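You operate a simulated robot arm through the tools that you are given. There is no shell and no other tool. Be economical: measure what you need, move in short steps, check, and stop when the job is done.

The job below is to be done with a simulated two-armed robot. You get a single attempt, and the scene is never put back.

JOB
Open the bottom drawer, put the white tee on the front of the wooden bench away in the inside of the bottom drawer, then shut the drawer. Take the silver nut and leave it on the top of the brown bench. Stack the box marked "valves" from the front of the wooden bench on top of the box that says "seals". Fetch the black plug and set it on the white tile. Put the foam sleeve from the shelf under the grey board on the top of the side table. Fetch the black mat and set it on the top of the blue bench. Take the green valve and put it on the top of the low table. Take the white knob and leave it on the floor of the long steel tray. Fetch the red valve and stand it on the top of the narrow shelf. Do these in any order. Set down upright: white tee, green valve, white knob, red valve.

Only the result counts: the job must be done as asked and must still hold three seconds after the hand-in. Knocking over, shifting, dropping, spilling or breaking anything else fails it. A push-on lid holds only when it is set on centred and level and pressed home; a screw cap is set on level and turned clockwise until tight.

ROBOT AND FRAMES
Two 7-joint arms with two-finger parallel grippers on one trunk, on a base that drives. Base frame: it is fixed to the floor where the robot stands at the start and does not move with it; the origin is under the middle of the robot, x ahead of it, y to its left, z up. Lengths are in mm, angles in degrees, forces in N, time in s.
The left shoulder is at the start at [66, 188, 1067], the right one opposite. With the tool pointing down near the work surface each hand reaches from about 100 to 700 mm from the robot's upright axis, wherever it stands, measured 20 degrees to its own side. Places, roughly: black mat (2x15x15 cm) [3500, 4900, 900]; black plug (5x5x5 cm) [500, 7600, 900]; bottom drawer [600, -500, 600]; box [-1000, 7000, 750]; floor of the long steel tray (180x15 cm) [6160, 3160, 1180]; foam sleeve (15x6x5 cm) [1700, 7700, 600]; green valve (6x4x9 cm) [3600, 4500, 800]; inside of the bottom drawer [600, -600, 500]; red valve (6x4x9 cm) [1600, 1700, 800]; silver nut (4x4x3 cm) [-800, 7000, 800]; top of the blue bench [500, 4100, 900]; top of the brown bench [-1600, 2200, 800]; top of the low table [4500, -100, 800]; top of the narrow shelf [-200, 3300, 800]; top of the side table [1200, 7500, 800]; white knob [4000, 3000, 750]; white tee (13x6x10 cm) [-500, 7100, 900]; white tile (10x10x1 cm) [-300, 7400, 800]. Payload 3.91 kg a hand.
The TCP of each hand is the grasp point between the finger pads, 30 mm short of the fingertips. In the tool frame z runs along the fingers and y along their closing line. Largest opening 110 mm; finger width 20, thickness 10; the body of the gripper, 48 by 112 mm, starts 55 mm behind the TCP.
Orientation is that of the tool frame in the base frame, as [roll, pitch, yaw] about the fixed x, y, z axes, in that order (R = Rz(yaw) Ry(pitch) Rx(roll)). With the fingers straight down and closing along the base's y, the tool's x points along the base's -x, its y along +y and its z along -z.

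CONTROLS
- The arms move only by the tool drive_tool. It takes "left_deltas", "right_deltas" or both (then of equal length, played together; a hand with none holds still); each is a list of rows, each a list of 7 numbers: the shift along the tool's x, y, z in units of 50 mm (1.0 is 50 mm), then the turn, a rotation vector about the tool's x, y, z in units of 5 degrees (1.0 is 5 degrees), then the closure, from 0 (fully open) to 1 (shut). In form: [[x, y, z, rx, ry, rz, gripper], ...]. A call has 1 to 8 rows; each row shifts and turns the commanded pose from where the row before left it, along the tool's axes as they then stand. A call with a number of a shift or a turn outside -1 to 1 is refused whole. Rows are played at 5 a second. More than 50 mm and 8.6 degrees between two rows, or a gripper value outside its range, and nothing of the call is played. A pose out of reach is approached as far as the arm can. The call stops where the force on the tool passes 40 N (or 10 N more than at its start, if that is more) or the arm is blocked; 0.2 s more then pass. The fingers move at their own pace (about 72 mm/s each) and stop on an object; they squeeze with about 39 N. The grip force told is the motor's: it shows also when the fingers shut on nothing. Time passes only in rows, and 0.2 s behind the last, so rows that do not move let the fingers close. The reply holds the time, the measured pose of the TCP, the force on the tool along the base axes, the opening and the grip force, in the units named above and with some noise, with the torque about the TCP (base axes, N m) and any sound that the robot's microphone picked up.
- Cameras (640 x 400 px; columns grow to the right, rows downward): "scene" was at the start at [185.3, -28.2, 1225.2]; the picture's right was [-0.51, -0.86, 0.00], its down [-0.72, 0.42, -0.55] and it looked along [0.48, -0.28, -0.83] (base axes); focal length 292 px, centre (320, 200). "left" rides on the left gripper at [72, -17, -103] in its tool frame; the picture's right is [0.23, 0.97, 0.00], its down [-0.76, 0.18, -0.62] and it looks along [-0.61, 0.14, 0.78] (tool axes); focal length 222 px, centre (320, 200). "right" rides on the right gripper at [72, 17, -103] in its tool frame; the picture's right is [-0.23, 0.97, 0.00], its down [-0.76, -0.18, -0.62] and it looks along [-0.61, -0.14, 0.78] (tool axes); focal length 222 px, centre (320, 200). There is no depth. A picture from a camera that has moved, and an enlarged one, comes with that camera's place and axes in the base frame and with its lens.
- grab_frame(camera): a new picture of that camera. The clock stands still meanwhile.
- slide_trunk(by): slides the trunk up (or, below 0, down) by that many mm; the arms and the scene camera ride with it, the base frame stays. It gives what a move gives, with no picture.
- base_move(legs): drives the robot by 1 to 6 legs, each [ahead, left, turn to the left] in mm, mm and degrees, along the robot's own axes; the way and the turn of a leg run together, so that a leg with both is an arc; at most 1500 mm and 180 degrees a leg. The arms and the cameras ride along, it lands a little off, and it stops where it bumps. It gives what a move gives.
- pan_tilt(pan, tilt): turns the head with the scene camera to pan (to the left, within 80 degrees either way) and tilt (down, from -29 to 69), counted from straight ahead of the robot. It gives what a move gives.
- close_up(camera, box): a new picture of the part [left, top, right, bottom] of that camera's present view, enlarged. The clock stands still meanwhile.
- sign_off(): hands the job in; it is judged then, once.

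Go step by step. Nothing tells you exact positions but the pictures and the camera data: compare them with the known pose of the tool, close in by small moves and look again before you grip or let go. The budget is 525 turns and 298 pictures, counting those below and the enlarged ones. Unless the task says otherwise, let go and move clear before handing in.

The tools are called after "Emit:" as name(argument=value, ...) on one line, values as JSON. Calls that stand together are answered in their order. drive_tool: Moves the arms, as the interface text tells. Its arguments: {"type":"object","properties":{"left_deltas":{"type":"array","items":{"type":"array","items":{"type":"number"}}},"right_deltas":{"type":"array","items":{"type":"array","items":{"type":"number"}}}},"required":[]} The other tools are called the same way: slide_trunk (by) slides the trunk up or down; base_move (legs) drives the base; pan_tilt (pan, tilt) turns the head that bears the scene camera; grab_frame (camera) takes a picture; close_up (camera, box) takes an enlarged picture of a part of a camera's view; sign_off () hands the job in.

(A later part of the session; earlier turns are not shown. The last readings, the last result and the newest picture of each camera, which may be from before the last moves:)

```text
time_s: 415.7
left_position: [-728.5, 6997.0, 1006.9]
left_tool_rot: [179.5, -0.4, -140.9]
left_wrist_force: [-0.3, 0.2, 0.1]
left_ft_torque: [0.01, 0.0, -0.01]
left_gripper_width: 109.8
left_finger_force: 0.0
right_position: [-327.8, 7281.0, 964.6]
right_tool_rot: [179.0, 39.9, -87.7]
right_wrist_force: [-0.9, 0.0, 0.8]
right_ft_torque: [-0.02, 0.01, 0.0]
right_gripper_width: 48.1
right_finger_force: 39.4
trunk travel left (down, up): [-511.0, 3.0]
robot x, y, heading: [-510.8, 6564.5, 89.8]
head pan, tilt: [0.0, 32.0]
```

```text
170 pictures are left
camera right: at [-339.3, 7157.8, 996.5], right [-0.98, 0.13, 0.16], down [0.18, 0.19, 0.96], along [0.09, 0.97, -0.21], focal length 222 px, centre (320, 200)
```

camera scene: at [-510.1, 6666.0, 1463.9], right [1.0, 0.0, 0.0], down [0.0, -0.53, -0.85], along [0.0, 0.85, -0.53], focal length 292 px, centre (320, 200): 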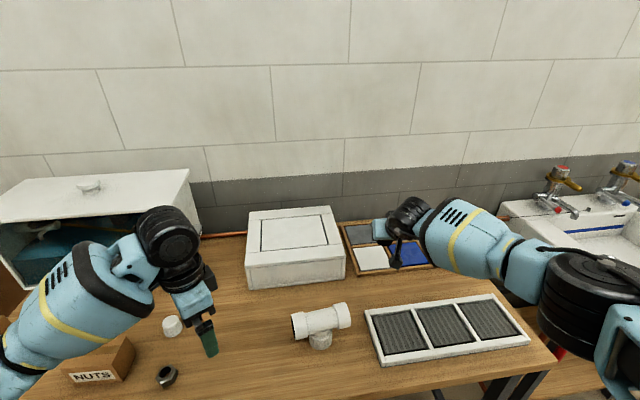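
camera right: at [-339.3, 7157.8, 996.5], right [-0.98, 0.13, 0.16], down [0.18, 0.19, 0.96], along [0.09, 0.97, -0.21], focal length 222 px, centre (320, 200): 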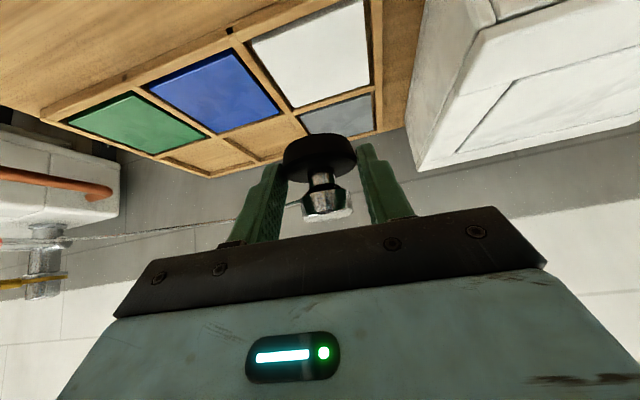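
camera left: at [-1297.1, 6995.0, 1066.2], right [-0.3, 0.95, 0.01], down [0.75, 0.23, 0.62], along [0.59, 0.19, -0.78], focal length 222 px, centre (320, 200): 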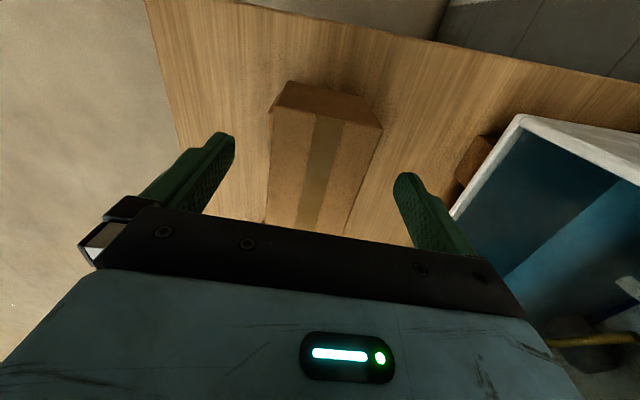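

Moving forward to put the plug right above the tile, then lowering with the trunk.

Emit:
base_move(legs=[[54, 15, 0]])

Emit:
slide_trunk(by=-80)

Emit:
grab_frame(camera="right")

Emit:
grab_frame(camera="scene")

```text
time_s: 416.6
left_position: [-743.8, 7048.9, 1007.3]
left_tool_rot: [179.6, -0.4, -140.7]
left_wrist_force: [0.0, 0.4, -0.2]
left_ft_torque: [0.01, -0.03, 0.02]
left_gripper_width: 110.1
left_finger_force: 0.1
right_position: [-343.0, 7334.0, 963.2]
right_tool_rot: [179.0, 40.0, -87.7]
right_wrist_force: [-0.1, 0.6, -2.1]
right_ft_torque: [-0.01, 0.04, 0.03]
right_gripper_width: 48.1
right_finger_force: 38.4
trunk travel left (down, up): [-511.0, 3.0]
robot x, y, heading: [-522.7, 6617.2, 89.8]
head pan, tilt: [0.0, 32.0]
```

```text
time_s: 417.8
left_position: [-742.7, 7048.4, 927.7]
left_tool_rot: [179.4, -0.4, -140.8]
left_wrist_force: [-0.7, -0.4, -0.1]
left_ft_torque: [0.02, -0.02, -0.01]
left_gripper_width: 109.6
left_finger_force: 0.1
right_position: [-343.1, 7335.0, 885.9]
right_tool_rot: [179.1, 40.0, -87.7]
right_wrist_force: [0.3, 0.8, -0.5]
right_ft_torque: [-0.05, 0.04, 0.01]
right_gripper_width: 48.1
right_finger_force: 39.0
trunk travel left (down, up): [-431.0, 83.0]
robot x, y, heading: [-524.8, 6614.4, 89.9]
head pan, tilt: [0.0, 32.0]
```

```text
169 pictures are left
camera right: at [-354.1, 7211.7, 917.7], right [-0.98, 0.12, 0.16], down [0.18, 0.19, 0.97], along [0.09, 0.97, -0.21], focal length 222 px, centre (320, 200)
```

right: 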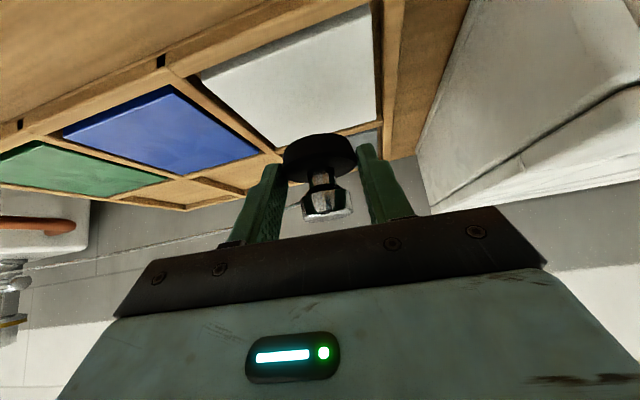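

```text
168 pictures are left
camera scene: at [-524.5, 6803.9, 1370.3], right [1.0, 0.0, 0.0], down [0.0, -0.53, -0.85], along [0.0, 0.85, -0.53], focal length 292 px, centre (320, 200)
```

scene: 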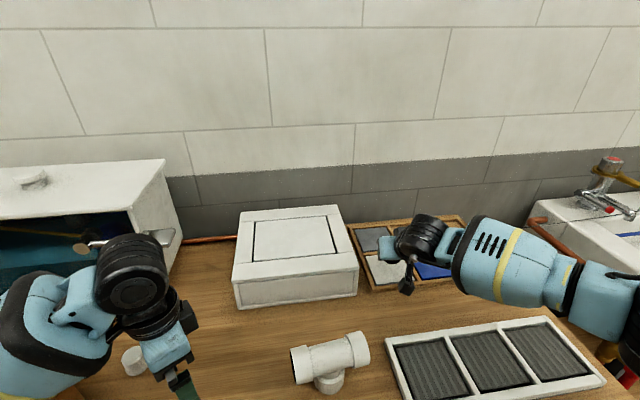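

The disc is centred above the white tile. Lowering the last bit.

Emit:
slide_trunk(by=-27)

Emit:
grab_frame(camera="right")

```text
time_s: 418.6
left_position: [-743.1, 7049.8, 901.3]
left_tool_rot: [179.5, -0.3, -140.8]
left_wrist_force: [0.5, -0.8, -0.9]
left_ft_torque: [-0.02, 0.02, -0.01]
left_gripper_width: 109.9
left_finger_force: 0.0
right_position: [-342.8, 7334.7, 858.7]
right_tool_rot: [179.2, 40.1, -87.7]
right_wrist_force: [1.5, -0.4, 0.0]
right_ft_torque: [-0.01, -0.03, 0.02]
right_gripper_width: 48.1
right_finger_force: 38.8
trunk travel left (down, up): [-404.0, 110.0]
robot x, y, heading: [-525.2, 6617.5, 89.9]
head pan, tilt: [0.0, 32.0]
```

```text
167 pictures are left
camera right: at [-354.2, 7211.5, 890.2], right [-0.98, 0.12, 0.16], down [0.18, 0.19, 0.97], along [0.09, 0.97, -0.21], focal length 222 px, centre (320, 200)
```

right: 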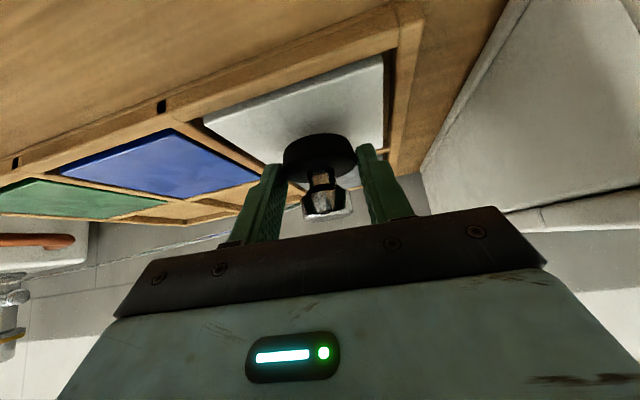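

Emit:
slide_trunk(by=-10)

```text
time_s: 419.1
left_position: [-743.3, 7049.7, 890.0]
left_tool_rot: [179.5, -0.3, -140.8]
left_wrist_force: [-0.4, 0.4, 0.3]
left_ft_torque: [-0.01, 0.03, -0.04]
left_gripper_width: 109.7
left_finger_force: 0.1
right_position: [-340.8, 7334.3, 848.8]
right_tool_rot: [179.3, 40.0, -87.7]
right_wrist_force: [-0.2, 0.3, -0.5]
right_ft_torque: [-0.05, 0.0, -0.01]
right_gripper_width: 47.9
right_finger_force: 39.1
trunk travel left (down, up): [-394.0, 120.0]
robot x, y, heading: [-525.9, 6615.2, 89.7]
head pan, tilt: [0.0, 32.0]
```

Emit:
slide_trunk(by=-6)

Emit:
slide_trunk(by=-5)

Emit:
grab_frame(camera="right")

```text
time_s: 419.7
left_position: [-743.0, 7049.1, 885.1]
left_tool_rot: [179.4, -0.3, -140.8]
left_wrist_force: [0.0, 1.4, -0.2]
left_ft_torque: [-0.01, -0.02, -0.03]
left_gripper_width: 110.1
left_finger_force: 0.1
right_position: [-342.2, 7333.3, 843.4]
right_tool_rot: [179.1, 40.2, -87.8]
right_wrist_force: [1.7, -2.1, 12.2]
right_ft_torque: [-0.01, -0.04, -0.02]
right_gripper_width: 47.7
right_finger_force: 38.9
trunk travel left (down, up): [-388.0, 126.0]
robot x, y, heading: [-522.5, 6617.8, 89.6]
head pan, tilt: [0.0, 32.0]
```

```text
time_s: 420.2
left_position: [-742.5, 7047.5, 880.6]
left_tool_rot: [179.4, -0.2, -140.7]
left_wrist_force: [-0.2, -0.2, -0.2]
left_ft_torque: [0.01, -0.04, -0.02]
left_gripper_width: 110.1
left_finger_force: 0.0
right_position: [-341.5, 7335.0, 843.7]
right_tool_rot: [179.0, 40.6, -87.8]
right_wrist_force: [4.0, -2.9, 33.0]
right_ft_torque: [0.03, -0.13, -0.05]
right_gripper_width: 48.0
right_finger_force: 38.7
trunk travel left (down, up): [-383.0, 131.0]
robot x, y, heading: [-523.2, 6620.6, 89.9]
head pan, tilt: [0.0, 32.0]
```

```text
166 pictures are left
camera right: at [-354.2, 7211.0, 874.6], right [-0.98, 0.12, 0.16], down [0.18, 0.18, 0.97], along [0.09, 0.98, -0.2], focal length 222 px, centre (320, 200)
```

right: 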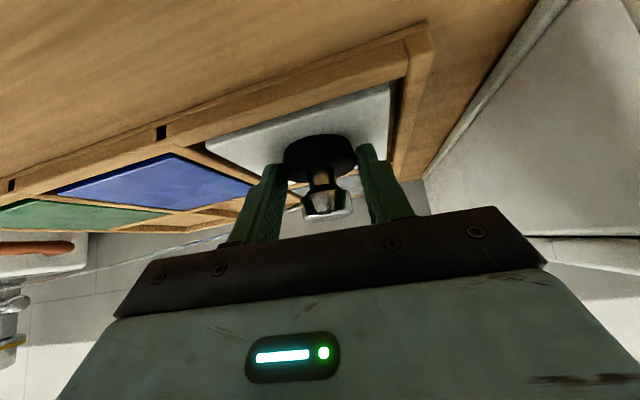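

The plug touches the tile. Relieving slightly, then opening only a little.

Emit:
slide_trunk(by=5)

Emit:
drive_tool(right_deltas=[[0, 0, 0, 0, 0, 0, 0.5], [0, 0, 0, 0, 0, 0, 0.42], [0, 0, 0, 0, 0, 0, 0.42]])

Emit:
grab_frame(camera="right")

```text
time_s: 420.8
left_position: [-743.3, 7048.8, 885.2]
left_tool_rot: [179.4, -0.3, -140.7]
left_wrist_force: [0.7, 0.0, -0.2]
left_ft_torque: [-0.03, -0.05, 0.04]
left_gripper_width: 110.1
left_finger_force: 0.0
right_position: [-344.5, 7334.4, 843.1]
right_tool_rot: [179.1, 40.3, -87.6]
right_wrist_force: [0.6, 4.7, 19.9]
right_ft_torque: [0.44, 0.04, 0.04]
right_gripper_width: 48.1
right_finger_force: 38.9
trunk travel left (down, up): [-388.0, 126.0]
robot x, y, heading: [-523.2, 6617.9, 89.9]
head pan, tilt: [0.0, 32.0]
```

```text
time_s: 421.6
left_position: [-743.3, 7047.2, 884.8]
left_tool_rot: [179.5, -0.2, -140.8]
left_wrist_force: [-0.2, -0.1, -0.6]
left_ft_torque: [0.03, 0.02, 0.01]
left_gripper_width: 110.0
left_finger_force: 0.1
right_position: [-343.7, 7333.7, 843.2]
right_tool_rot: [179.2, 40.2, -87.6]
right_wrist_force: [-7.4, -0.4, 19.5]
right_ft_torque: [0.23, -0.41, 0.12]
right_gripper_width: 59.9
right_finger_force: 0.2
trunk travel left (down, up): [-388.0, 126.0]
robot x, y, heading: [-526.7, 6613.9, 90.0]
head pan, tilt: [0.0, 32.0]
```

```text
165 pictures are left
camera right: at [-355.7, 7210.2, 875.5], right [-0.98, 0.12, 0.16], down [0.18, 0.19, 0.97], along [0.09, 0.97, -0.21], focal length 222 px, centre (320, 200)
```

right: 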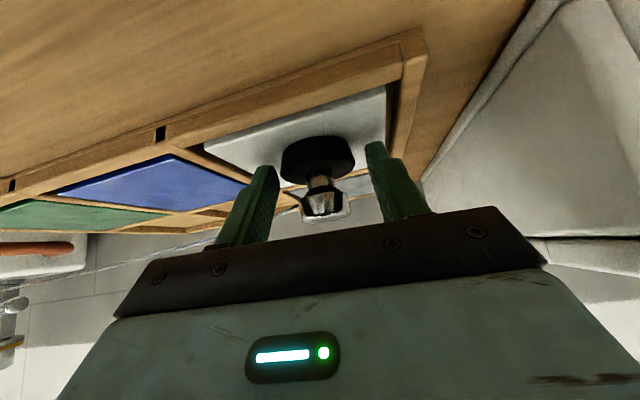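

Emit:
slide_trunk(by=80)

Emit:
grab_frame(camera="right")

```text
time_s: 422.7
left_position: [-742.9, 7048.8, 963.2]
left_tool_rot: [179.6, -0.4, -140.8]
left_wrist_force: [0.3, 0.1, 0.8]
left_ft_torque: [-0.02, -0.01, 0.03]
left_gripper_width: 110.0
left_finger_force: 0.1
right_position: [-341.5, 7334.6, 918.4]
right_tool_rot: [179.2, 39.8, -87.7]
right_wrist_force: [-0.7, -0.1, 0.0]
right_ft_torque: [0.0, 0.0, 0.02]
right_gripper_width: 63.6
right_finger_force: 0.0
trunk travel left (down, up): [-468.0, 46.0]
robot x, y, heading: [-523.6, 6619.1, 89.8]
head pan, tilt: [0.0, 32.0]
```

```text
164 pictures are left
camera right: at [-353.6, 7211.1, 951.4], right [-0.98, 0.13, 0.16], down [0.18, 0.2, 0.96], along [0.09, 0.97, -0.21], focal length 222 px, centre (320, 200)
```

right: 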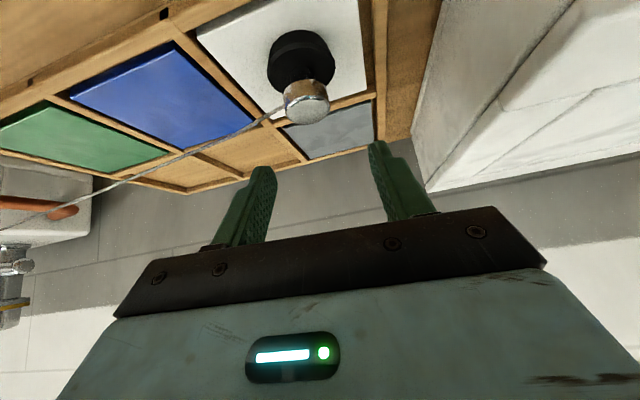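

The plug rests on the white tile. Next the foam sleeve on the right.

Emit:
base_move(legs=[[-400, 0, 0], [0, -1400, 0], [0, -550, 0]])

Emit:
pan_tilt(pan=0, tilt=30)

Emit:
grab_frame(camera="scene")

```text
time_s: 442.1
left_position: [1192.4, 6636.4, 965.4]
left_tool_rot: [179.5, -0.3, -141.0]
left_wrist_force: [0.3, 0.0, 0.1]
left_ft_torque: [0.0, 0.0, 0.04]
left_gripper_width: 109.9
left_finger_force: 0.0
right_position: [1596.0, 6920.1, 921.1]
right_tool_rot: [179.1, 40.0, -87.9]
right_wrist_force: [0.0, 0.3, -0.7]
right_ft_torque: [0.01, 0.0, -0.03]
right_gripper_width: 63.8
right_finger_force: 0.1
trunk travel left (down, up): [-468.0, 46.0]
robot x, y, heading: [1407.3, 6203.0, 89.7]
head pan, tilt: [0.0, 32.0]
```

```text
time_s: 442.7
left_position: [1192.8, 6637.4, 965.3]
left_tool_rot: [179.4, -0.3, -141.0]
left_wrist_force: [-0.2, 1.0, 0.4]
left_ft_torque: [0.04, -0.01, 0.02]
left_gripper_width: 110.0
left_finger_force: 0.1
right_position: [1595.7, 6920.6, 921.5]
right_tool_rot: [179.1, 39.9, -87.9]
right_wrist_force: [0.1, 0.6, -0.1]
right_ft_torque: [-0.03, 0.0, -0.01]
right_gripper_width: 63.7
right_finger_force: 0.0
trunk travel left (down, up): [-468.0, 46.0]
robot x, y, heading: [1410.5, 6200.9, 89.7]
head pan, tilt: [0.0, 30.0]
```

```text
163 pictures are left
camera scene: at [1410.5, 6362.2, 1419.4], right [1.0, -0.01, 0.0], down [0.0, -0.5, -0.87], along [0.01, 0.87, -0.5], focal length 292 px, centre (320, 200)
```

scene: 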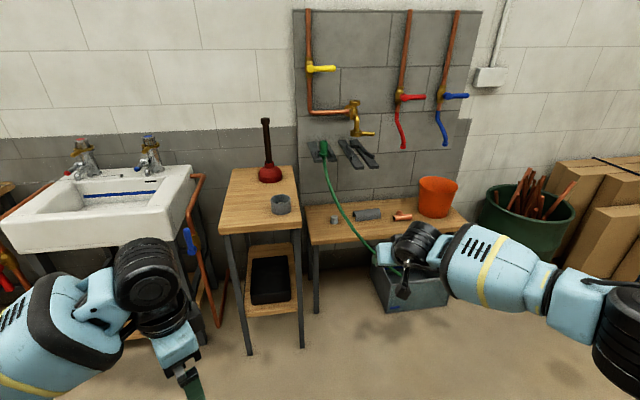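

Emit:
close_up(camera="scene", box=[210, 110, 470, 270])

```text
2.46 times, centred on (340, 190) of scene
camera zoom: at [1410.5, 6362.2, 1419.4], right [1.0, -0.01, 0.0], down [0.0, -0.5, -0.87], along [0.01, 0.87, -0.5], focal length 718 px, centre (271, 225)
```

zoom: 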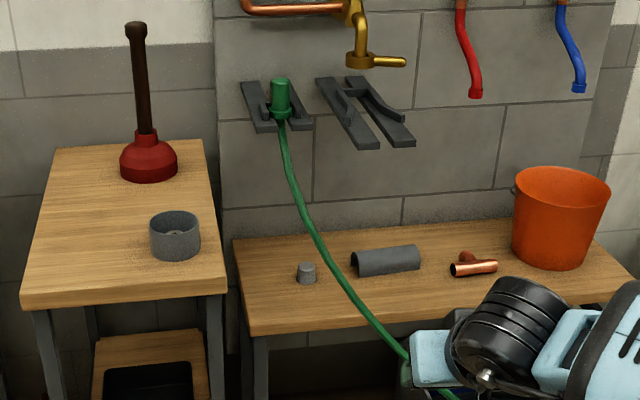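

The foam sleeve lies on the low wooden shelf, with bracket arms on the board possibly overhead. I need a second viewpoint to fix depths.

Emit:
base_move(legs=[[150, -400, 0]])

Emit:
close_up(camera="scene", box=[100, 110, 360, 270])

```text
time_s: 446.8
left_position: [1596.2, 6785.0, 964.9]
left_tool_rot: [179.5, -0.3, -141.0]
left_wrist_force: [0.3, 0.4, 0.0]
left_ft_torque: [-0.03, 0.0, 0.02]
left_gripper_width: 109.9
left_finger_force: 0.0
right_position: [1998.8, 7067.0, 920.9]
right_tool_rot: [179.1, 39.9, -88.0]
right_wrist_force: [0.1, -0.1, -0.3]
right_ft_torque: [0.03, -0.02, -0.01]
right_gripper_width: 63.8
right_finger_force: 0.1
trunk travel left (down, up): [-468.0, 46.0]
robot x, y, heading: [1807.7, 6346.2, 89.5]
head pan, tilt: [0.0, 30.0]
```

```text
2.46 times, centred on (230, 190) of scene
camera zoom: at [1813.1, 6509.1, 1419.4], right [1.0, -0.01, 0.0], down [0.0, -0.5, -0.87], along [0.01, 0.87, -0.5], focal length 718 px, centre (542, 225)
```

zoom: 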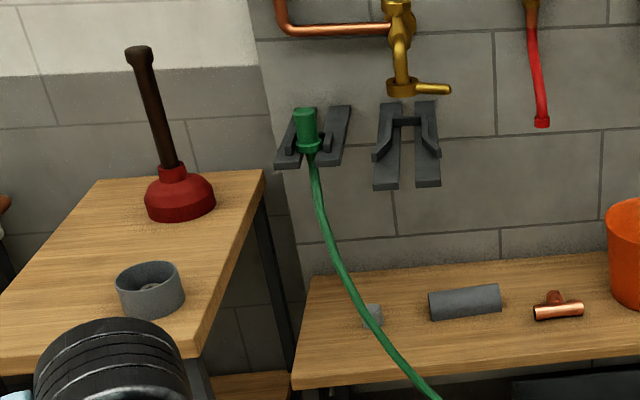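

The sleeve centre is at [1676, 7670, 575] on a shelf at z≈550; two bracket arms at z≈922 reach out over its left half. I'll come in low from the right with the right hand, fingers closing along y, with the trunk lowered.

Emit:
drive_tool(left_deltas=[[0.58, -0.72, 0, 0, 0, 0, 0], [0.58, -0.72, 0, 0, 0, 0, 0], [0.58, -0.72, 0, 0, 0, 0, 0], [0, 0, 0, 0, 0, 0, 0], [0, 0, 0, 0, 0, 0, 0], [0, 0, 0, 0, 0, 0, 0], [0, 0, 0, 0, 0, 0, 0], [0, 0, 0, 0, 0, 0, 0]], right_deltas=[[0.5, 0, 0, 0, 1, 0, 0], [0.5, 0, 0, 0, 1, 0, 0], [0.5, 0, 0, 0, 1, 0, 0], [0.5, 0, 0, 0, 1, 0, 0], [0.5, 0, 0, 0, 1, 0, 0], [0.3, 0, 0, 0, 1, 0, 0], [0, 0, 0, 0, 1, 0, 0], [0, 0, 0, 0, 1, 0, 0]])

Emit:
base_move(legs=[[0, 0, 35.5]])

Emit:
slide_trunk(by=-240)

Emit:
drive_tool(right_deltas=[[0, 0, 0, 0, 0, -1, 0], [0, 0, 0, 0, 0, -1, 0], [0, 0, 0, 0, 0, -1, 0], [0, 0, 0, 0, 0, -1, 0], [0, 0, 0, 0, 0, -1, 0], [0, 0, 0, 0, 0, -1, 0], [0, 0, 0, 0, 0, -1, 0], [0, 0, 0, 0, 0, -1, 0]])

```text
time_s: 448.6
left_position: [1593.7, 6646.0, 963.4]
left_tool_rot: [179.5, -0.3, -141.1]
left_wrist_force: [-0.9, 0.2, 0.2]
left_ft_torque: [0.0, -0.03, 0.0]
left_gripper_width: 110.1
left_finger_force: 0.1
right_position: [2002.7, 6944.8, 855.4]
right_tool_rot: [179.3, -0.1, -87.4]
right_wrist_force: [0.2, 0.0, -0.6]
right_ft_torque: [0.0, 0.0, -0.01]
right_gripper_width: 110.1
right_finger_force: 0.1
trunk travel left (down, up): [-468.0, 46.0]
robot x, y, heading: [1813.1, 6352.6, 89.4]
head pan, tilt: [0.0, 30.0]
```

```text
time_s: 450.7
left_position: [1464.3, 6462.9, 963.9]
left_tool_rot: [179.5, -0.3, -105.4]
left_wrist_force: [0.5, 0.5, 0.4]
left_ft_torque: [-0.01, -0.01, 0.02]
left_gripper_width: 109.8
left_finger_force: 0.1
right_position: [1618.5, 6944.7, 855.7]
right_tool_rot: [179.3, 0.0, -51.6]
right_wrist_force: [-1.1, 0.0, -0.5]
right_ft_torque: [0.03, -0.02, 0.01]
right_gripper_width: 109.9
right_finger_force: 0.1
trunk travel left (down, up): [-468.0, 46.0]
robot x, y, heading: [1809.0, 6351.5, 125.4]
head pan, tilt: [0.0, 30.0]
```

```text
time_s: 453.2
left_position: [1485.6, 6433.3, 658.5]
left_tool_rot: [-166.8, -11.4, -106.8]
left_wrist_force: [0.3, -0.6, -0.4]
left_ft_torque: [-0.06, 0.0, 0.0]
left_gripper_width: 110.0
left_finger_force: 0.1
right_position: [1618.8, 6945.1, 614.3]
right_tool_rot: [179.5, 0.0, -51.8]
right_wrist_force: [0.0, 0.7, -0.1]
right_ft_torque: [0.0, -0.01, 0.03]
right_gripper_width: 109.9
right_finger_force: 0.0
trunk travel left (down, up): [-228.0, 286.0]
robot x, y, heading: [1810.2, 6347.8, 125.3]
head pan, tilt: [0.0, 30.0]
```

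```text
time_s: 455.0
left_position: [1485.9, 6432.4, 657.3]
left_tool_rot: [-166.6, -11.5, -106.7]
left_wrist_force: [-0.5, 0.2, -0.4]
left_ft_torque: [0.03, -0.01, -0.01]
left_gripper_width: 109.8
left_finger_force: 0.1
right_position: [1618.9, 6943.9, 615.1]
right_tool_rot: [179.7, 0.4, -11.6]
right_wrist_force: [0.1, 0.3, -0.4]
right_ft_torque: [0.03, -0.02, 0.0]
right_gripper_width: 109.8
right_finger_force: 0.0
trunk travel left (down, up): [-228.0, 286.0]
robot x, y, heading: [1811.9, 6348.3, 125.1]
head pan, tilt: [0.0, 30.0]
```

Emit:
slide_trunk(by=60)

Emit:
drive_tool(right_deltas=[[0, 0, 0, 0, 0, -1, 0], [0, 0, 0, 0, 0, -1, 0]])

Emit:
base_move(legs=[[0, -484, 0], [400, 0, 0]])

Emit:
grab_frame(camera="right")

Emit:
grab_frame(camera="scene")

```text
time_s: 456.0
left_position: [1484.1, 6432.6, 718.5]
left_tool_rot: [-166.7, -11.4, -106.7]
left_wrist_force: [-0.1, -0.8, 0.7]
left_ft_torque: [-0.01, 0.0, 0.0]
left_gripper_width: 110.0
left_finger_force: 0.0
right_position: [1615.6, 6949.8, 693.5]
right_tool_rot: [-178.8, 2.1, -11.7]
right_wrist_force: [-0.4, 0.9, 0.3]
right_ft_torque: [0.0, -0.03, 0.01]
right_gripper_width: 109.8
right_finger_force: 0.0
trunk travel left (down, up): [-288.0, 226.0]
robot x, y, heading: [1811.2, 6349.4, 125.3]
head pan, tilt: [0.0, 30.0]
```

```text
time_s: 456.6
left_position: [1484.7, 6432.6, 719.2]
left_tool_rot: [-166.7, -11.4, -106.6]
left_wrist_force: [0.5, 0.1, 0.2]
left_ft_torque: [-0.01, 0.03, 0.01]
left_gripper_width: 110.1
left_finger_force: 0.0
right_position: [1616.5, 6949.1, 694.2]
right_tool_rot: [-178.9, 2.2, -11.8]
right_wrist_force: [-0.3, 0.7, 1.2]
right_ft_torque: [0.0, 0.0, 0.03]
right_gripper_width: 110.0
right_finger_force: 0.1
right hand out of reach, approached as far as the arm can: row 1, 2
trunk travel left (down, up): [-288.0, 226.0]
robot x, y, heading: [1813.5, 6351.2, 125.1]
head pan, tilt: [0.0, 30.0]
```

```text
time_s: 463.4
left_position: [1648.9, 7039.3, 717.9]
left_tool_rot: [-166.7, -11.3, -106.9]
left_wrist_force: [0.0, 0.3, 0.1]
left_ft_torque: [0.01, 0.01, -0.03]
left_gripper_width: 110.1
left_finger_force: 0.0
right_position: [1781.6, 7554.7, 693.9]
right_tool_rot: [-179.0, 2.1, -11.8]
right_wrist_force: [0.6, 0.4, -1.7]
right_ft_torque: [-0.03, 0.01, -0.02]
right_gripper_width: 110.1
right_finger_force: 0.1
trunk travel left (down, up): [-288.0, 226.0]
robot x, y, heading: [1978.2, 6956.4, 125.4]
head pan, tilt: [0.0, 30.0]
```

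```text
160 pictures are left
camera right: at [1851.1, 7519.9, 793.5], right [-0.42, -0.91, -0.01], down [-0.69, 0.31, 0.65], along [-0.59, 0.28, -0.76], focal length 222 px, centre (320, 200)
```

right: 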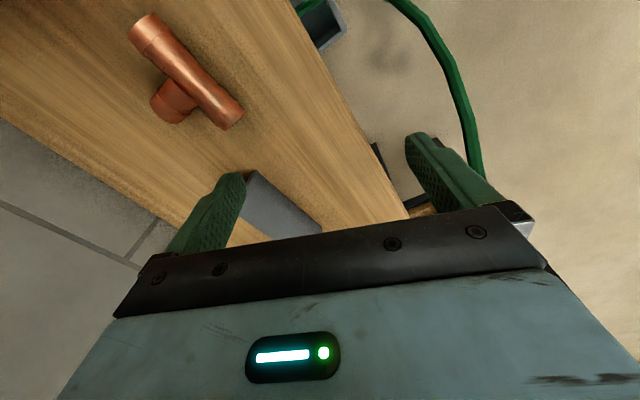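

```text
159 pictures are left
camera scene: at [1838.5, 7151.3, 1219.7], right [0.82, 0.58, 0.0], down [0.29, -0.41, -0.87], along [-0.5, 0.71, -0.5], focal length 292 px, centre (320, 200)
```

scene: 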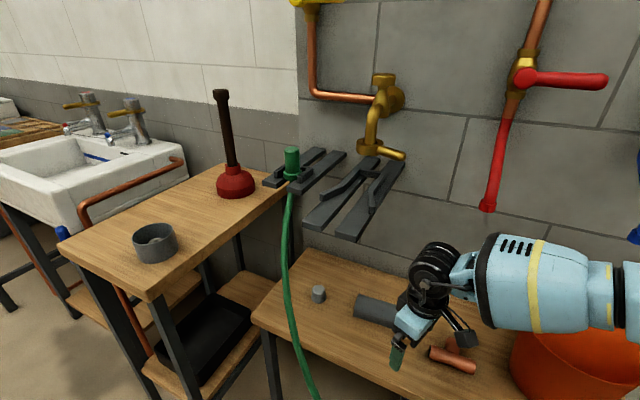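

The forearm will pass in front of the bucket (rim z≈710, y≈7790), so this approach works. The sleeve is rotated about 15°, so I turn the base a little more and lower slightly to free the wrist.

Emit:
slide_trunk(by=-30)

Emit:
base_move(legs=[[0, 0, 9]])

Emit:
drive_tool(right_deltas=[[0, 0, 0, 0.3, 0.4, -1, 0], [0, 0, 0, 0, 0, -1, 0], [0, 0, 0, 0, 0, -1, 0]])

```text
time_s: 464.2
left_position: [1650.3, 7038.6, 688.2]
left_tool_rot: [-166.6, -11.4, -106.8]
left_wrist_force: [0.2, 0.2, -0.4]
left_ft_torque: [-0.03, -0.03, 0.05]
left_gripper_width: 110.1
left_finger_force: 0.0
right_position: [1782.2, 7554.4, 664.1]
right_tool_rot: [-178.8, 2.2, -11.8]
right_wrist_force: [-0.8, -0.2, 0.5]
right_ft_torque: [0.02, 0.03, -0.03]
right_gripper_width: 110.1
right_finger_force: 0.1
trunk travel left (down, up): [-258.0, 256.0]
robot x, y, heading: [1976.6, 6955.9, 125.2]
head pan, tilt: [0.0, 30.0]
```

```text
time_s: 465.2
left_position: [1640.4, 6987.1, 688.7]
left_tool_rot: [-166.7, -11.4, -97.8]
left_wrist_force: [0.2, -0.3, 0.0]
left_ft_torque: [-0.01, -0.01, 0.02]
left_gripper_width: 109.9
left_finger_force: 0.0
right_position: [1690.7, 7516.8, 664.1]
right_tool_rot: [-178.8, 2.1, -2.9]
right_wrist_force: [0.4, 1.0, -0.2]
right_ft_torque: [-0.02, 0.0, 0.0]
right_gripper_width: 110.1
right_finger_force: 0.1
trunk travel left (down, up): [-258.0, 256.0]
robot x, y, heading: [1975.6, 6954.1, 134.4]
head pan, tilt: [0.0, 30.0]
```

```text
time_s: 466.0
left_position: [1640.9, 6987.0, 688.8]
left_tool_rot: [-166.7, -11.4, -97.9]
left_wrist_force: [0.3, -0.3, 0.7]
left_ft_torque: [-0.02, 0.03, -0.01]
left_gripper_width: 110.0
left_finger_force: 0.0
right_position: [1690.8, 7517.0, 665.4]
right_tool_rot: [-178.9, 2.1, -2.9]
right_wrist_force: [1.5, -0.7, 0.5]
right_ft_torque: [0.01, 0.01, -0.04]
right_gripper_width: 110.0
right_finger_force: 0.1
right hand out of reach, approached as far as the arm can: row 1, 2, 3
trunk travel left (down, up): [-258.0, 256.0]
robot x, y, heading: [1976.2, 6954.4, 133.9]
head pan, tilt: [0.0, 30.0]
```

Emit:
drive_tool(right_deltas=[[0, 0, 0.5, 0, 0.2, 0, 0], [0, 0, 0.3, -0.2, 0.2, -1, 0], [0, 0, 0, 0, 0, -1, 0], [0, 0, 0, 0, 0, -1, 0]])

Emit:
slide_trunk(by=45)

Emit:
grab_frame(camera="right")

```text
time_s: 467.0
left_position: [1640.5, 6987.2, 687.5]
left_tool_rot: [-166.7, -11.4, -97.9]
left_wrist_force: [0.1, 0.1, 0.5]
left_ft_torque: [0.05, -0.01, 0.02]
left_gripper_width: 110.0
left_finger_force: 0.2
right_position: [1690.5, 7517.6, 638.8]
right_tool_rot: [-178.8, 1.1, -2.9]
right_wrist_force: [0.1, -1.1, -0.2]
right_ft_torque: [0.04, 0.02, -0.03]
right_gripper_width: 110.0
right_finger_force: 0.1
right hand out of reach, approached as far as the arm can: row 2, 3, 4
trunk travel left (down, up): [-258.0, 256.0]
robot x, y, heading: [1977.5, 6956.7, 134.2]
head pan, tilt: [0.0, 30.0]
```

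```text
time_s: 467.9
left_position: [1641.2, 6986.2, 733.9]
left_tool_rot: [-166.7, -11.4, -97.9]
left_wrist_force: [0.9, -0.4, 0.1]
left_ft_torque: [0.02, 0.05, 0.0]
left_gripper_width: 110.0
left_finger_force: 0.0
right_position: [1688.3, 7521.9, 697.1]
right_tool_rot: [-177.5, 2.5, -3.2]
right_wrist_force: [1.2, -0.5, 0.9]
right_ft_torque: [-0.01, -0.01, 0.02]
right_gripper_width: 110.1
right_finger_force: 0.0
trunk travel left (down, up): [-303.0, 211.0]
robot x, y, heading: [1974.5, 6956.3, 133.9]
head pan, tilt: [0.0, 30.0]
```

```text
158 pictures are left
camera right: at [1761.3, 7494.8, 796.1], right [-0.28, -0.96, -0.03], down [-0.73, 0.19, 0.66], along [-0.63, 0.21, -0.75], focal length 222 px, centre (320, 200)
```

right: 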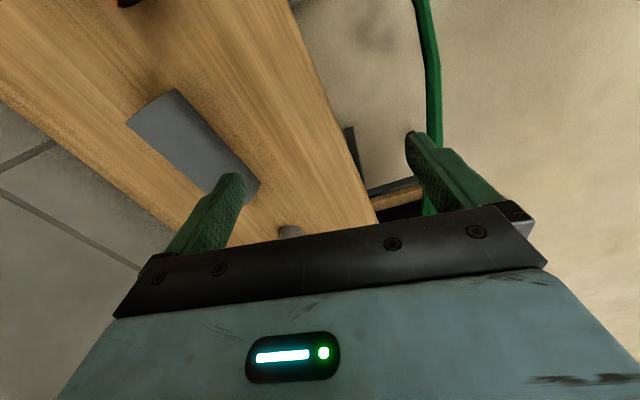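

Accepting a small skew. Moving the hand above the sleeve.

Emit:
base_move(legs=[[97, -110, 0]])

Emit:
grab_frame(camera="right")

Emit:
grab_frame(camera="scene")

```text
time_s: 469.6
left_position: [1653.9, 7130.1, 734.3]
left_tool_rot: [-166.7, -11.2, -98.0]
left_wrist_force: [0.0, 0.3, 0.7]
left_ft_torque: [0.0, 0.0, 0.07]
left_gripper_width: 109.9
left_finger_force: 0.1
right_position: [1699.1, 7655.1, 696.0]
right_tool_rot: [-177.8, 2.2, -2.3]
right_wrist_force: [-0.7, 0.3, 0.5]
right_ft_torque: [0.02, 0.0, 0.04]
right_gripper_width: 110.2
right_finger_force: 0.1
trunk travel left (down, up): [-303.0, 211.0]
robot x, y, heading: [1991.9, 7100.9, 134.0]
head pan, tilt: [0.0, 30.0]
stopped in leg 1: the robot was blocked; the commanded pose is now the measured one
```

```text
157 pictures are left
camera right: at [1772.8, 7631.5, 795.2], right [-0.27, -0.96, -0.03], down [-0.73, 0.18, 0.66], along [-0.63, 0.2, -0.75], focal length 222 px, centre (320, 200)
```

right: 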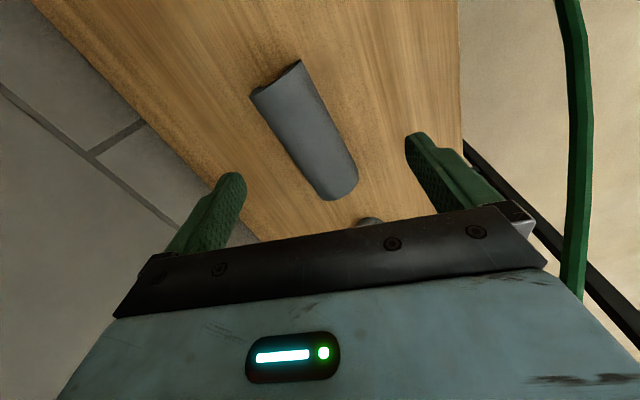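

```text
156 pictures are left
camera scene: at [1825.4, 7265.7, 1235.3], right [0.72, 0.7, 0.0], down [0.35, -0.36, -0.87], along [-0.6, 0.62, -0.5], focal length 292 px, centre (320, 200)
```

scene: 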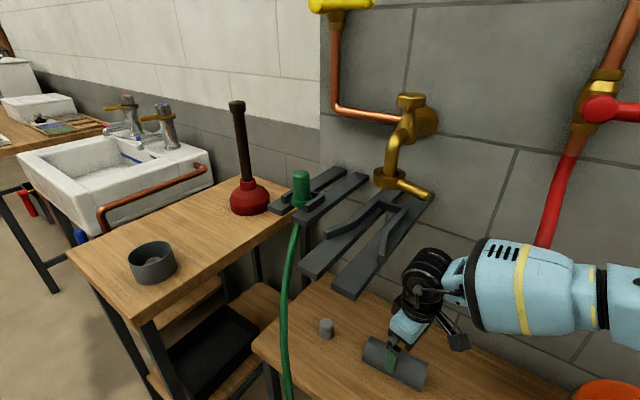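

The sleeve is under the hand, between the open fingers. Levelling, centring and descending.

Emit:
drive_tool(right_deltas=[[0, -0.26, 0.4, -0.44, 0.44, 0, 0], [0, 0, 0.5, 0, 0, -0.6, 0], [0, 0, 0.5, 0, 0, -0.6, 0], [0, 0, 0.45, 0, 0, -0.6, 0]])

Emit:
grab_frame(camera="right")

```text
time_s: 470.6
left_position: [1652.6, 7128.8, 734.1]
left_tool_rot: [-166.8, -11.2, -98.0]
left_wrist_force: [0.4, 0.7, -0.6]
left_ft_torque: [-0.02, 0.04, 0.01]
left_gripper_width: 110.1
left_finger_force: 0.1
right_position: [1698.5, 7656.1, 695.7]
right_tool_rot: [-177.8, 2.1, -2.4]
right_wrist_force: [0.2, -0.5, 0.4]
right_ft_torque: [-0.02, -0.03, -0.02]
right_gripper_width: 110.2
right_finger_force: 0.0
right hand out of reach, approached as far as the arm can: row 1, 2, 3, 4
trunk travel left (down, up): [-303.0, 211.0]
robot x, y, heading: [1988.2, 7099.4, 133.8]
head pan, tilt: [0.0, 30.0]
```

```text
155 pictures are left
camera right: at [1772.7, 7631.6, 795.2], right [-0.27, -0.96, -0.03], down [-0.73, 0.18, 0.66], along [-0.63, 0.2, -0.75], focal length 222 px, centre (320, 200)
```

right: 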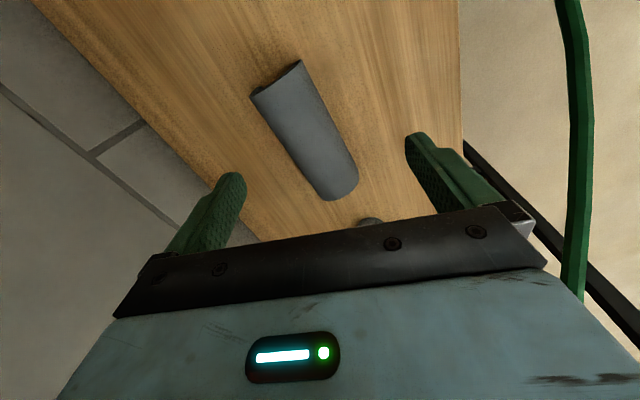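

Emit:
slide_trunk(by=-45)

Emit:
base_move(legs=[[9, -9, 0]])

Emit:
grab_frame(camera="right")

```text
time_s: 471.5
left_position: [1650.9, 7131.6, 688.8]
left_tool_rot: [-166.7, -11.3, -98.0]
left_wrist_force: [-0.3, -0.1, -0.6]
left_ft_torque: [0.03, 0.0, -0.01]
left_gripper_width: 110.1
left_finger_force: 0.0
right_position: [1699.2, 7659.4, 648.6]
right_tool_rot: [-178.0, 2.1, -2.4]
right_wrist_force: [0.9, -0.7, -0.1]
right_ft_torque: [0.01, 0.01, -0.02]
right_gripper_width: 110.0
right_finger_force: 0.0
trunk travel left (down, up): [-258.0, 256.0]
robot x, y, heading: [1988.2, 7098.3, 134.2]
head pan, tilt: [0.0, 30.0]
```

```text
time_s: 472.2
left_position: [1652.5, 7143.4, 687.2]
left_tool_rot: [-166.7, -11.3, -98.0]
left_wrist_force: [0.6, -0.3, 0.6]
left_ft_torque: [0.0, -0.02, -0.06]
left_gripper_width: 110.1
left_finger_force: 0.1
right_position: [1699.7, 7670.7, 649.0]
right_tool_rot: [-178.0, 2.2, -2.4]
right_wrist_force: [0.5, -0.3, 0.5]
right_ft_torque: [0.0, 0.02, 0.0]
right_gripper_width: 110.2
right_finger_force: 0.0
trunk travel left (down, up): [-258.0, 256.0]
robot x, y, heading: [1989.3, 7113.7, 133.9]
head pan, tilt: [0.0, 30.0]
```

```text
154 pictures are left
camera right: at [1772.7, 7646.8, 748.4], right [-0.27, -0.96, -0.03], down [-0.73, 0.19, 0.66], along [-0.63, 0.2, -0.75], focal length 222 px, centre (320, 200)
```

right: 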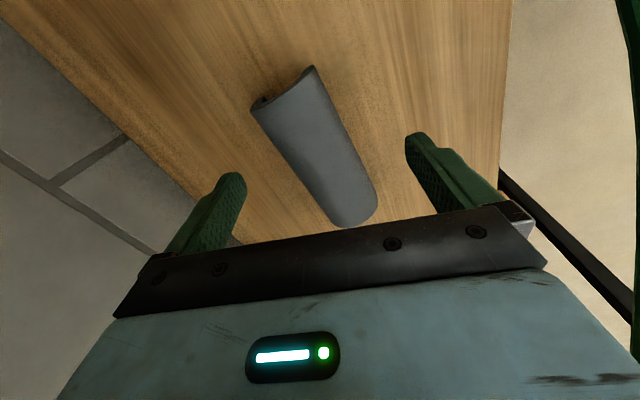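

Emit:
slide_trunk(by=-45)

Emit:
grab_frame(camera="right")

```text
time_s: 473.1
left_position: [1651.2, 7144.4, 641.9]
left_tool_rot: [-166.4, -11.7, -98.0]
left_wrist_force: [0.2, 0.2, 0.2]
left_ft_torque: [-0.03, 0.01, 0.03]
left_gripper_width: 110.0
left_finger_force: 0.1
right_position: [1698.7, 7670.9, 605.2]
right_tool_rot: [-177.8, 2.1, -2.3]
right_wrist_force: [-0.2, 0.1, -0.4]
right_ft_torque: [0.0, 0.05, -0.02]
right_gripper_width: 109.7
right_finger_force: 0.0
trunk travel left (down, up): [-213.0, 301.0]
robot x, y, heading: [1986.8, 7117.5, 133.9]
head pan, tilt: [0.0, 30.0]
```

```text
153 pictures are left
camera right: at [1772.6, 7646.4, 704.2], right [-0.27, -0.96, -0.03], down [-0.73, 0.19, 0.66], along [-0.63, 0.2, -0.75], focal length 222 px, centre (320, 200)
```

right: 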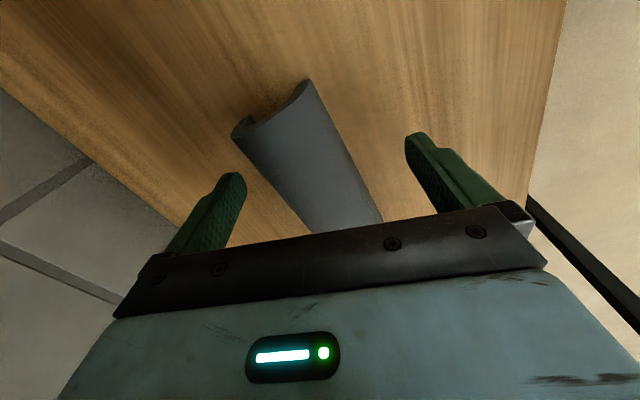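

Emit:
slide_trunk(by=-14)

Emit:
drive_tool(right_deltas=[[0, 0, 0, 0, 0, 0, 0.4], [0, 0, 0, 0, 0, 0, 0.7], [0, 0, 0, 0, 0, 0, 1], [0, 0, 0, 0, 0, 0, 1], [0, 0, 0, 0, 0, 0, 1]])

Emit:
grab_frame(camera="right")

```text
time_s: 473.7
left_position: [1650.7, 7145.6, 624.8]
left_tool_rot: [-165.9, -12.0, -98.2]
left_wrist_force: [-0.7, -0.7, -0.5]
left_ft_torque: [-0.01, -0.01, 0.03]
left_gripper_width: 110.0
left_finger_force: 0.1
right_position: [1700.7, 7670.0, 591.1]
right_tool_rot: [-177.9, 2.1, -2.4]
right_wrist_force: [1.0, 0.6, 0.3]
right_ft_torque: [-0.02, -0.02, -0.01]
right_gripper_width: 110.2
right_finger_force: 0.2
trunk travel left (down, up): [-199.0, 315.0]
robot x, y, heading: [1987.7, 7111.6, 134.0]
head pan, tilt: [0.0, 30.0]
```

```text
time_s: 474.9
left_position: [1649.9, 7145.5, 625.5]
left_tool_rot: [-165.9, -12.1, -98.0]
left_wrist_force: [0.2, -0.6, 0.1]
left_ft_torque: [-0.01, 0.01, 0.0]
left_gripper_width: 109.9
left_finger_force: 0.1
right_position: [1698.7, 7670.0, 589.0]
right_tool_rot: [-178.1, 2.0, -2.3]
right_wrist_force: [-0.4, 0.6, 0.3]
right_ft_torque: [0.07, -0.01, 0.02]
right_gripper_width: 61.0
right_finger_force: 39.0
trunk travel left (down, up): [-199.0, 315.0]
robot x, y, heading: [1987.9, 7114.8, 133.8]
head pan, tilt: [0.0, 30.0]
```

```text
152 pictures are left
camera right: at [1772.7, 7646.5, 689.7], right [-0.27, -0.96, -0.03], down [-0.73, 0.19, 0.66], along [-0.63, 0.2, -0.75], focal length 222 px, centre (320, 200)
```

right: 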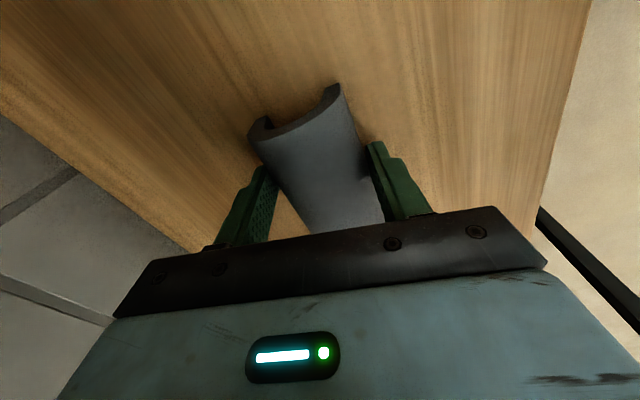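

Gripped (61 mm). Lifting and backing out diagonally.

Emit:
slide_trunk(by=50)

Emit:
base_move(legs=[[-450, 0, 0]])

Emit:
grab_frame(camera="scene")

Emit:
grab_frame(camera="right")

```text
time_s: 475.9
left_position: [1652.6, 7145.2, 674.1]
left_tool_rot: [-165.8, -12.0, -98.1]
left_wrist_force: [-0.4, -0.5, 0.1]
left_ft_torque: [0.01, -0.02, 0.03]
left_gripper_width: 109.9
left_finger_force: 0.1
right_position: [1698.6, 7670.3, 640.3]
right_tool_rot: [-178.0, 2.0, -2.4]
right_wrist_force: [0.1, -0.2, 0.0]
right_ft_torque: [0.01, -0.02, 0.03]
right_gripper_width: 60.7
right_finger_force: 39.1
trunk travel left (down, up): [-249.0, 265.0]
robot x, y, heading: [1987.9, 7115.2, 134.1]
head pan, tilt: [0.0, 30.0]
```

```text
time_s: 478.6
left_position: [1964.6, 6822.5, 675.8]
left_tool_rot: [-165.9, -12.0, -98.0]
left_wrist_force: [-0.6, -0.2, 0.0]
left_ft_torque: [-0.02, 0.01, 0.02]
left_gripper_width: 109.9
left_finger_force: 0.1
right_position: [2011.1, 7348.1, 640.4]
right_tool_rot: [-178.0, 2.1, -2.3]
right_wrist_force: [-0.3, -1.2, -0.4]
right_ft_torque: [0.0, 0.0, 0.04]
right_gripper_width: 60.4
right_finger_force: 39.3
trunk travel left (down, up): [-249.0, 265.0]
robot x, y, heading: [2299.7, 6788.1, 134.3]
head pan, tilt: [0.0, 30.0]
```

```text
151 pictures are left
camera scene: at [2126.4, 6969.5, 1180.2], right [0.72, 0.7, 0.0], down [0.35, -0.36, -0.87], along [-0.6, 0.62, -0.5], focal length 292 px, centre (320, 200)
```

scene: 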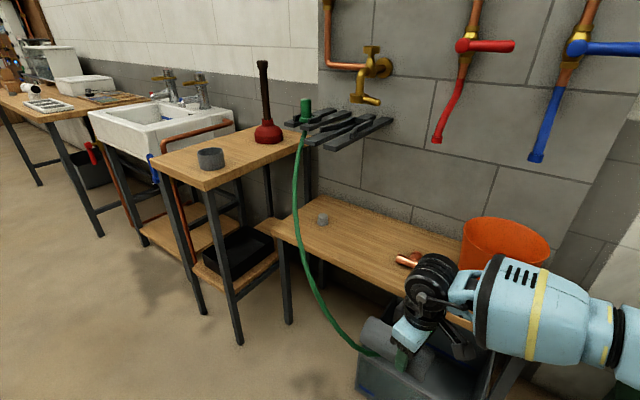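

```text
150 pictures are left
camera right: at [2084.5, 7324.1, 739.8], right [-0.27, -0.96, -0.03], down [-0.73, 0.18, 0.66], along [-0.63, 0.19, -0.75], focal length 222 px, centre (320, 200)
```

right: 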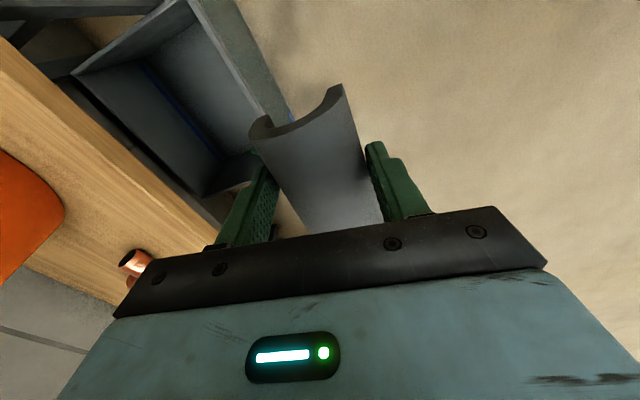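

The sleeve is held. The side table (z≈804) is free on its left-front part, around [1130, 7350]. I'll withdraw, turn to heading 90°, raise the trunk and turn the tool so that the sleeve lies fore-and-aft.

Emit:
base_move(legs=[[-216, 208, 0], [764, 791, 0], [0, 0, -44.3]])

Emit:
slide_trunk(by=240)

Emit:
drive_tool(right_deltas=[[0, 0, 0, 0, 0, 1, 1], [0, 0, 0, 0, 0, 1, 1], [0, 0, 0, 0, 0, 1, 1], [0, 0, 0, 0, 0, 1, 1], [0, 0, 0, 0, 0, 1, 1], [0, 0, 0, 0, 0, 1, 1], [0, 0, 0, -0.4, 0.4, 1, 1], [0, 0, 0, 0, 0, 1, 1]])

Emit:
grab_frame(camera="scene")

```text
time_s: 490.0
left_position: [972.6, 6744.2, 676.1]
left_tool_rot: [-165.9, -12.0, -141.9]
left_wrist_force: [-0.6, -0.5, -0.4]
left_ft_torque: [0.02, -0.01, 0.01]
left_gripper_width: 110.1
left_finger_force: 0.0
right_position: [1369.0, 7090.0, 640.0]
right_tool_rot: [-178.0, 2.1, -46.2]
right_wrist_force: [0.4, 0.3, 0.0]
right_ft_torque: [-0.03, 0.0, -0.01]
right_gripper_width: 58.0
right_finger_force: 38.9
trunk travel left (down, up): [-249.0, 265.0]
robot x, y, heading: [1190.1, 6489.1, 90.2]
head pan, tilt: [0.0, 30.0]
```

```text
time_s: 492.5
left_position: [973.8, 6745.1, 915.2]
left_tool_rot: [-165.9, -12.1, -141.9]
left_wrist_force: [0.0, -0.3, 0.2]
left_ft_torque: [0.01, 0.02, -0.02]
left_gripper_width: 110.1
left_finger_force: 0.0
right_position: [1369.4, 7122.8, 1084.4]
right_tool_rot: [-164.1, 16.1, -44.1]
right_wrist_force: [-0.9, -0.4, -0.6]
right_ft_torque: [0.0, 0.0, 0.0]
right_gripper_width: 57.8
right_finger_force: 38.7
trunk travel left (down, up): [-489.0, 25.0]
robot x, y, heading: [1194.0, 6488.2, 90.5]
head pan, tilt: [0.0, 30.0]
```

```text
time_s: 494.3
left_position: [970.7, 6745.1, 915.9]
left_tool_rot: [-165.9, -11.9, -141.9]
left_wrist_force: [0.1, -0.1, 0.7]
left_ft_torque: [0.03, -0.03, 0.01]
left_gripper_width: 109.9
left_finger_force: 0.1
right_position: [1369.2, 7123.2, 1084.7]
right_tool_rot: [179.8, 20.3, -86.2]
right_wrist_force: [0.3, 0.6, -0.3]
right_ft_torque: [-0.02, 0.0, 0.0]
right_gripper_width: 57.4
right_finger_force: 38.8
trunk travel left (down, up): [-489.0, 25.0]
robot x, y, heading: [1193.7, 6493.5, 90.4]
head pan, tilt: [0.0, 30.0]
```

```text
149 pictures are left
camera scene: at [1191.0, 6623.8, 1444.4], right [1.0, 0.01, 0.0], down [0.0, -0.5, -0.87], along [-0.01, 0.87, -0.5], focal length 292 px, centre (320, 200)
```

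scene: 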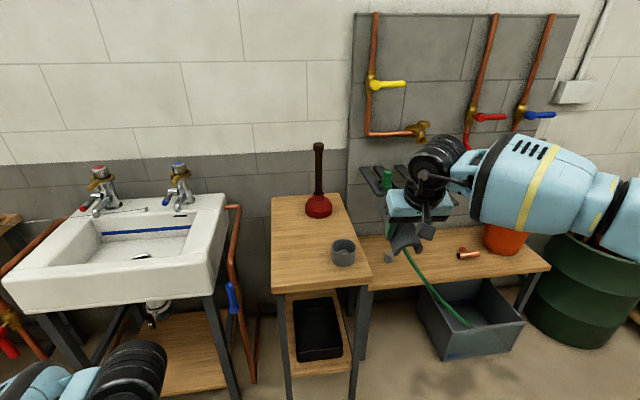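

Emit:
drive_tool(right_deltas=[[0, 0, 0.6, 0, 1, 0, 1], [0, 0, 0.6, 0, 1, 0, 1], [0, 0, 0.6, 0, 1, 0, 1], [0, 0, 0.6, 0, 1, 0, 1], [0, 0, 0.6, 0, 0, 0, 1]])

Emit:
base_move(legs=[[130, 240, 0]])

Emit:
grab_frame(camera="scene")

Emit:
grab_frame(camera="right")

```text
time_s: 495.5
left_position: [975.1, 6745.4, 915.4]
left_tool_rot: [-166.1, -12.2, -141.9]
left_wrist_force: [-0.3, -0.3, 0.4]
left_ft_torque: [0.01, 0.02, -0.01]
left_gripper_width: 110.1
left_finger_force: 0.2
right_position: [1371.0, 7135.9, 939.1]
right_tool_rot: [179.6, 0.3, -85.8]
right_wrist_force: [1.1, -0.6, 0.6]
right_ft_torque: [0.0, 0.02, 0.01]
right_gripper_width: 57.1
right_finger_force: 39.2
right hand out of reach, approached as far as the arm can: row 5
trunk travel left (down, up): [-489.0, 25.0]
robot x, y, heading: [1190.4, 6495.7, 90.5]
head pan, tilt: [0.0, 30.0]
```

```text
time_s: 498.3
left_position: [729.2, 6872.4, 915.5]
left_tool_rot: [-165.9, -12.0, -141.8]
left_wrist_force: [-0.5, -0.1, 0.0]
left_ft_torque: [-0.01, 0.03, 0.02]
left_gripper_width: 110.0
left_finger_force: 0.1
right_position: [1126.0, 7263.6, 939.6]
right_tool_rot: [179.9, 0.2, -85.9]
right_wrist_force: [-0.1, 0.1, 0.4]
right_ft_torque: [0.02, -0.01, -0.02]
right_gripper_width: 57.1
right_finger_force: 39.4
trunk travel left (down, up): [-489.0, 25.0]
robot x, y, heading: [950.7, 6614.2, 90.3]
head pan, tilt: [0.0, 30.0]
```

```text
148 pictures are left
camera scene: at [948.5, 6751.0, 1444.4], right [1.0, 0.01, 0.0], down [0.0, -0.5, -0.87], along [0.0, 0.87, -0.5], focal length 292 px, centre (320, 200)
```

scene: 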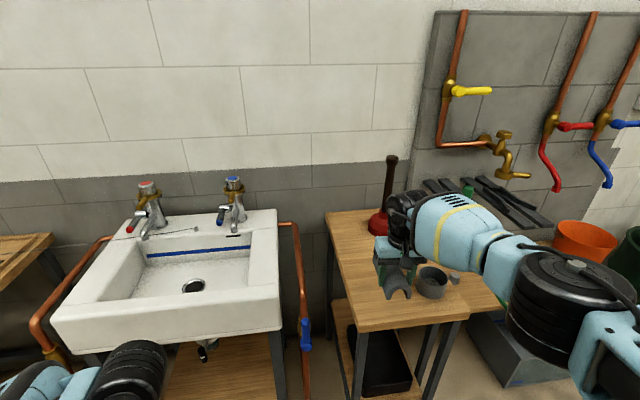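

```text
147 pictures are left
camera right: at [1113.8, 7189.5, 1042.6], right [-0.99, 0.16, 0.0], down [0.13, 0.77, 0.63], along [0.1, 0.62, -0.78], focal length 222 px, centre (320, 200)
```

right: 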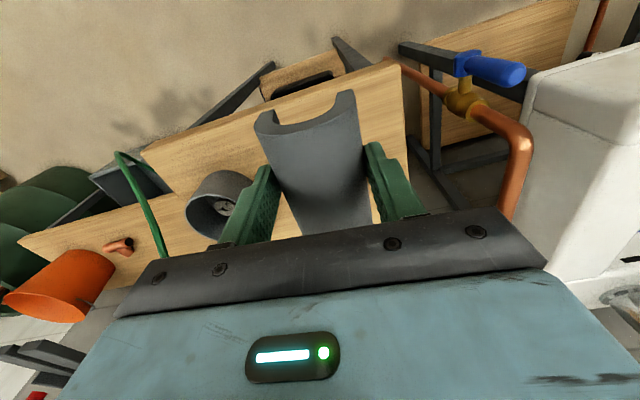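

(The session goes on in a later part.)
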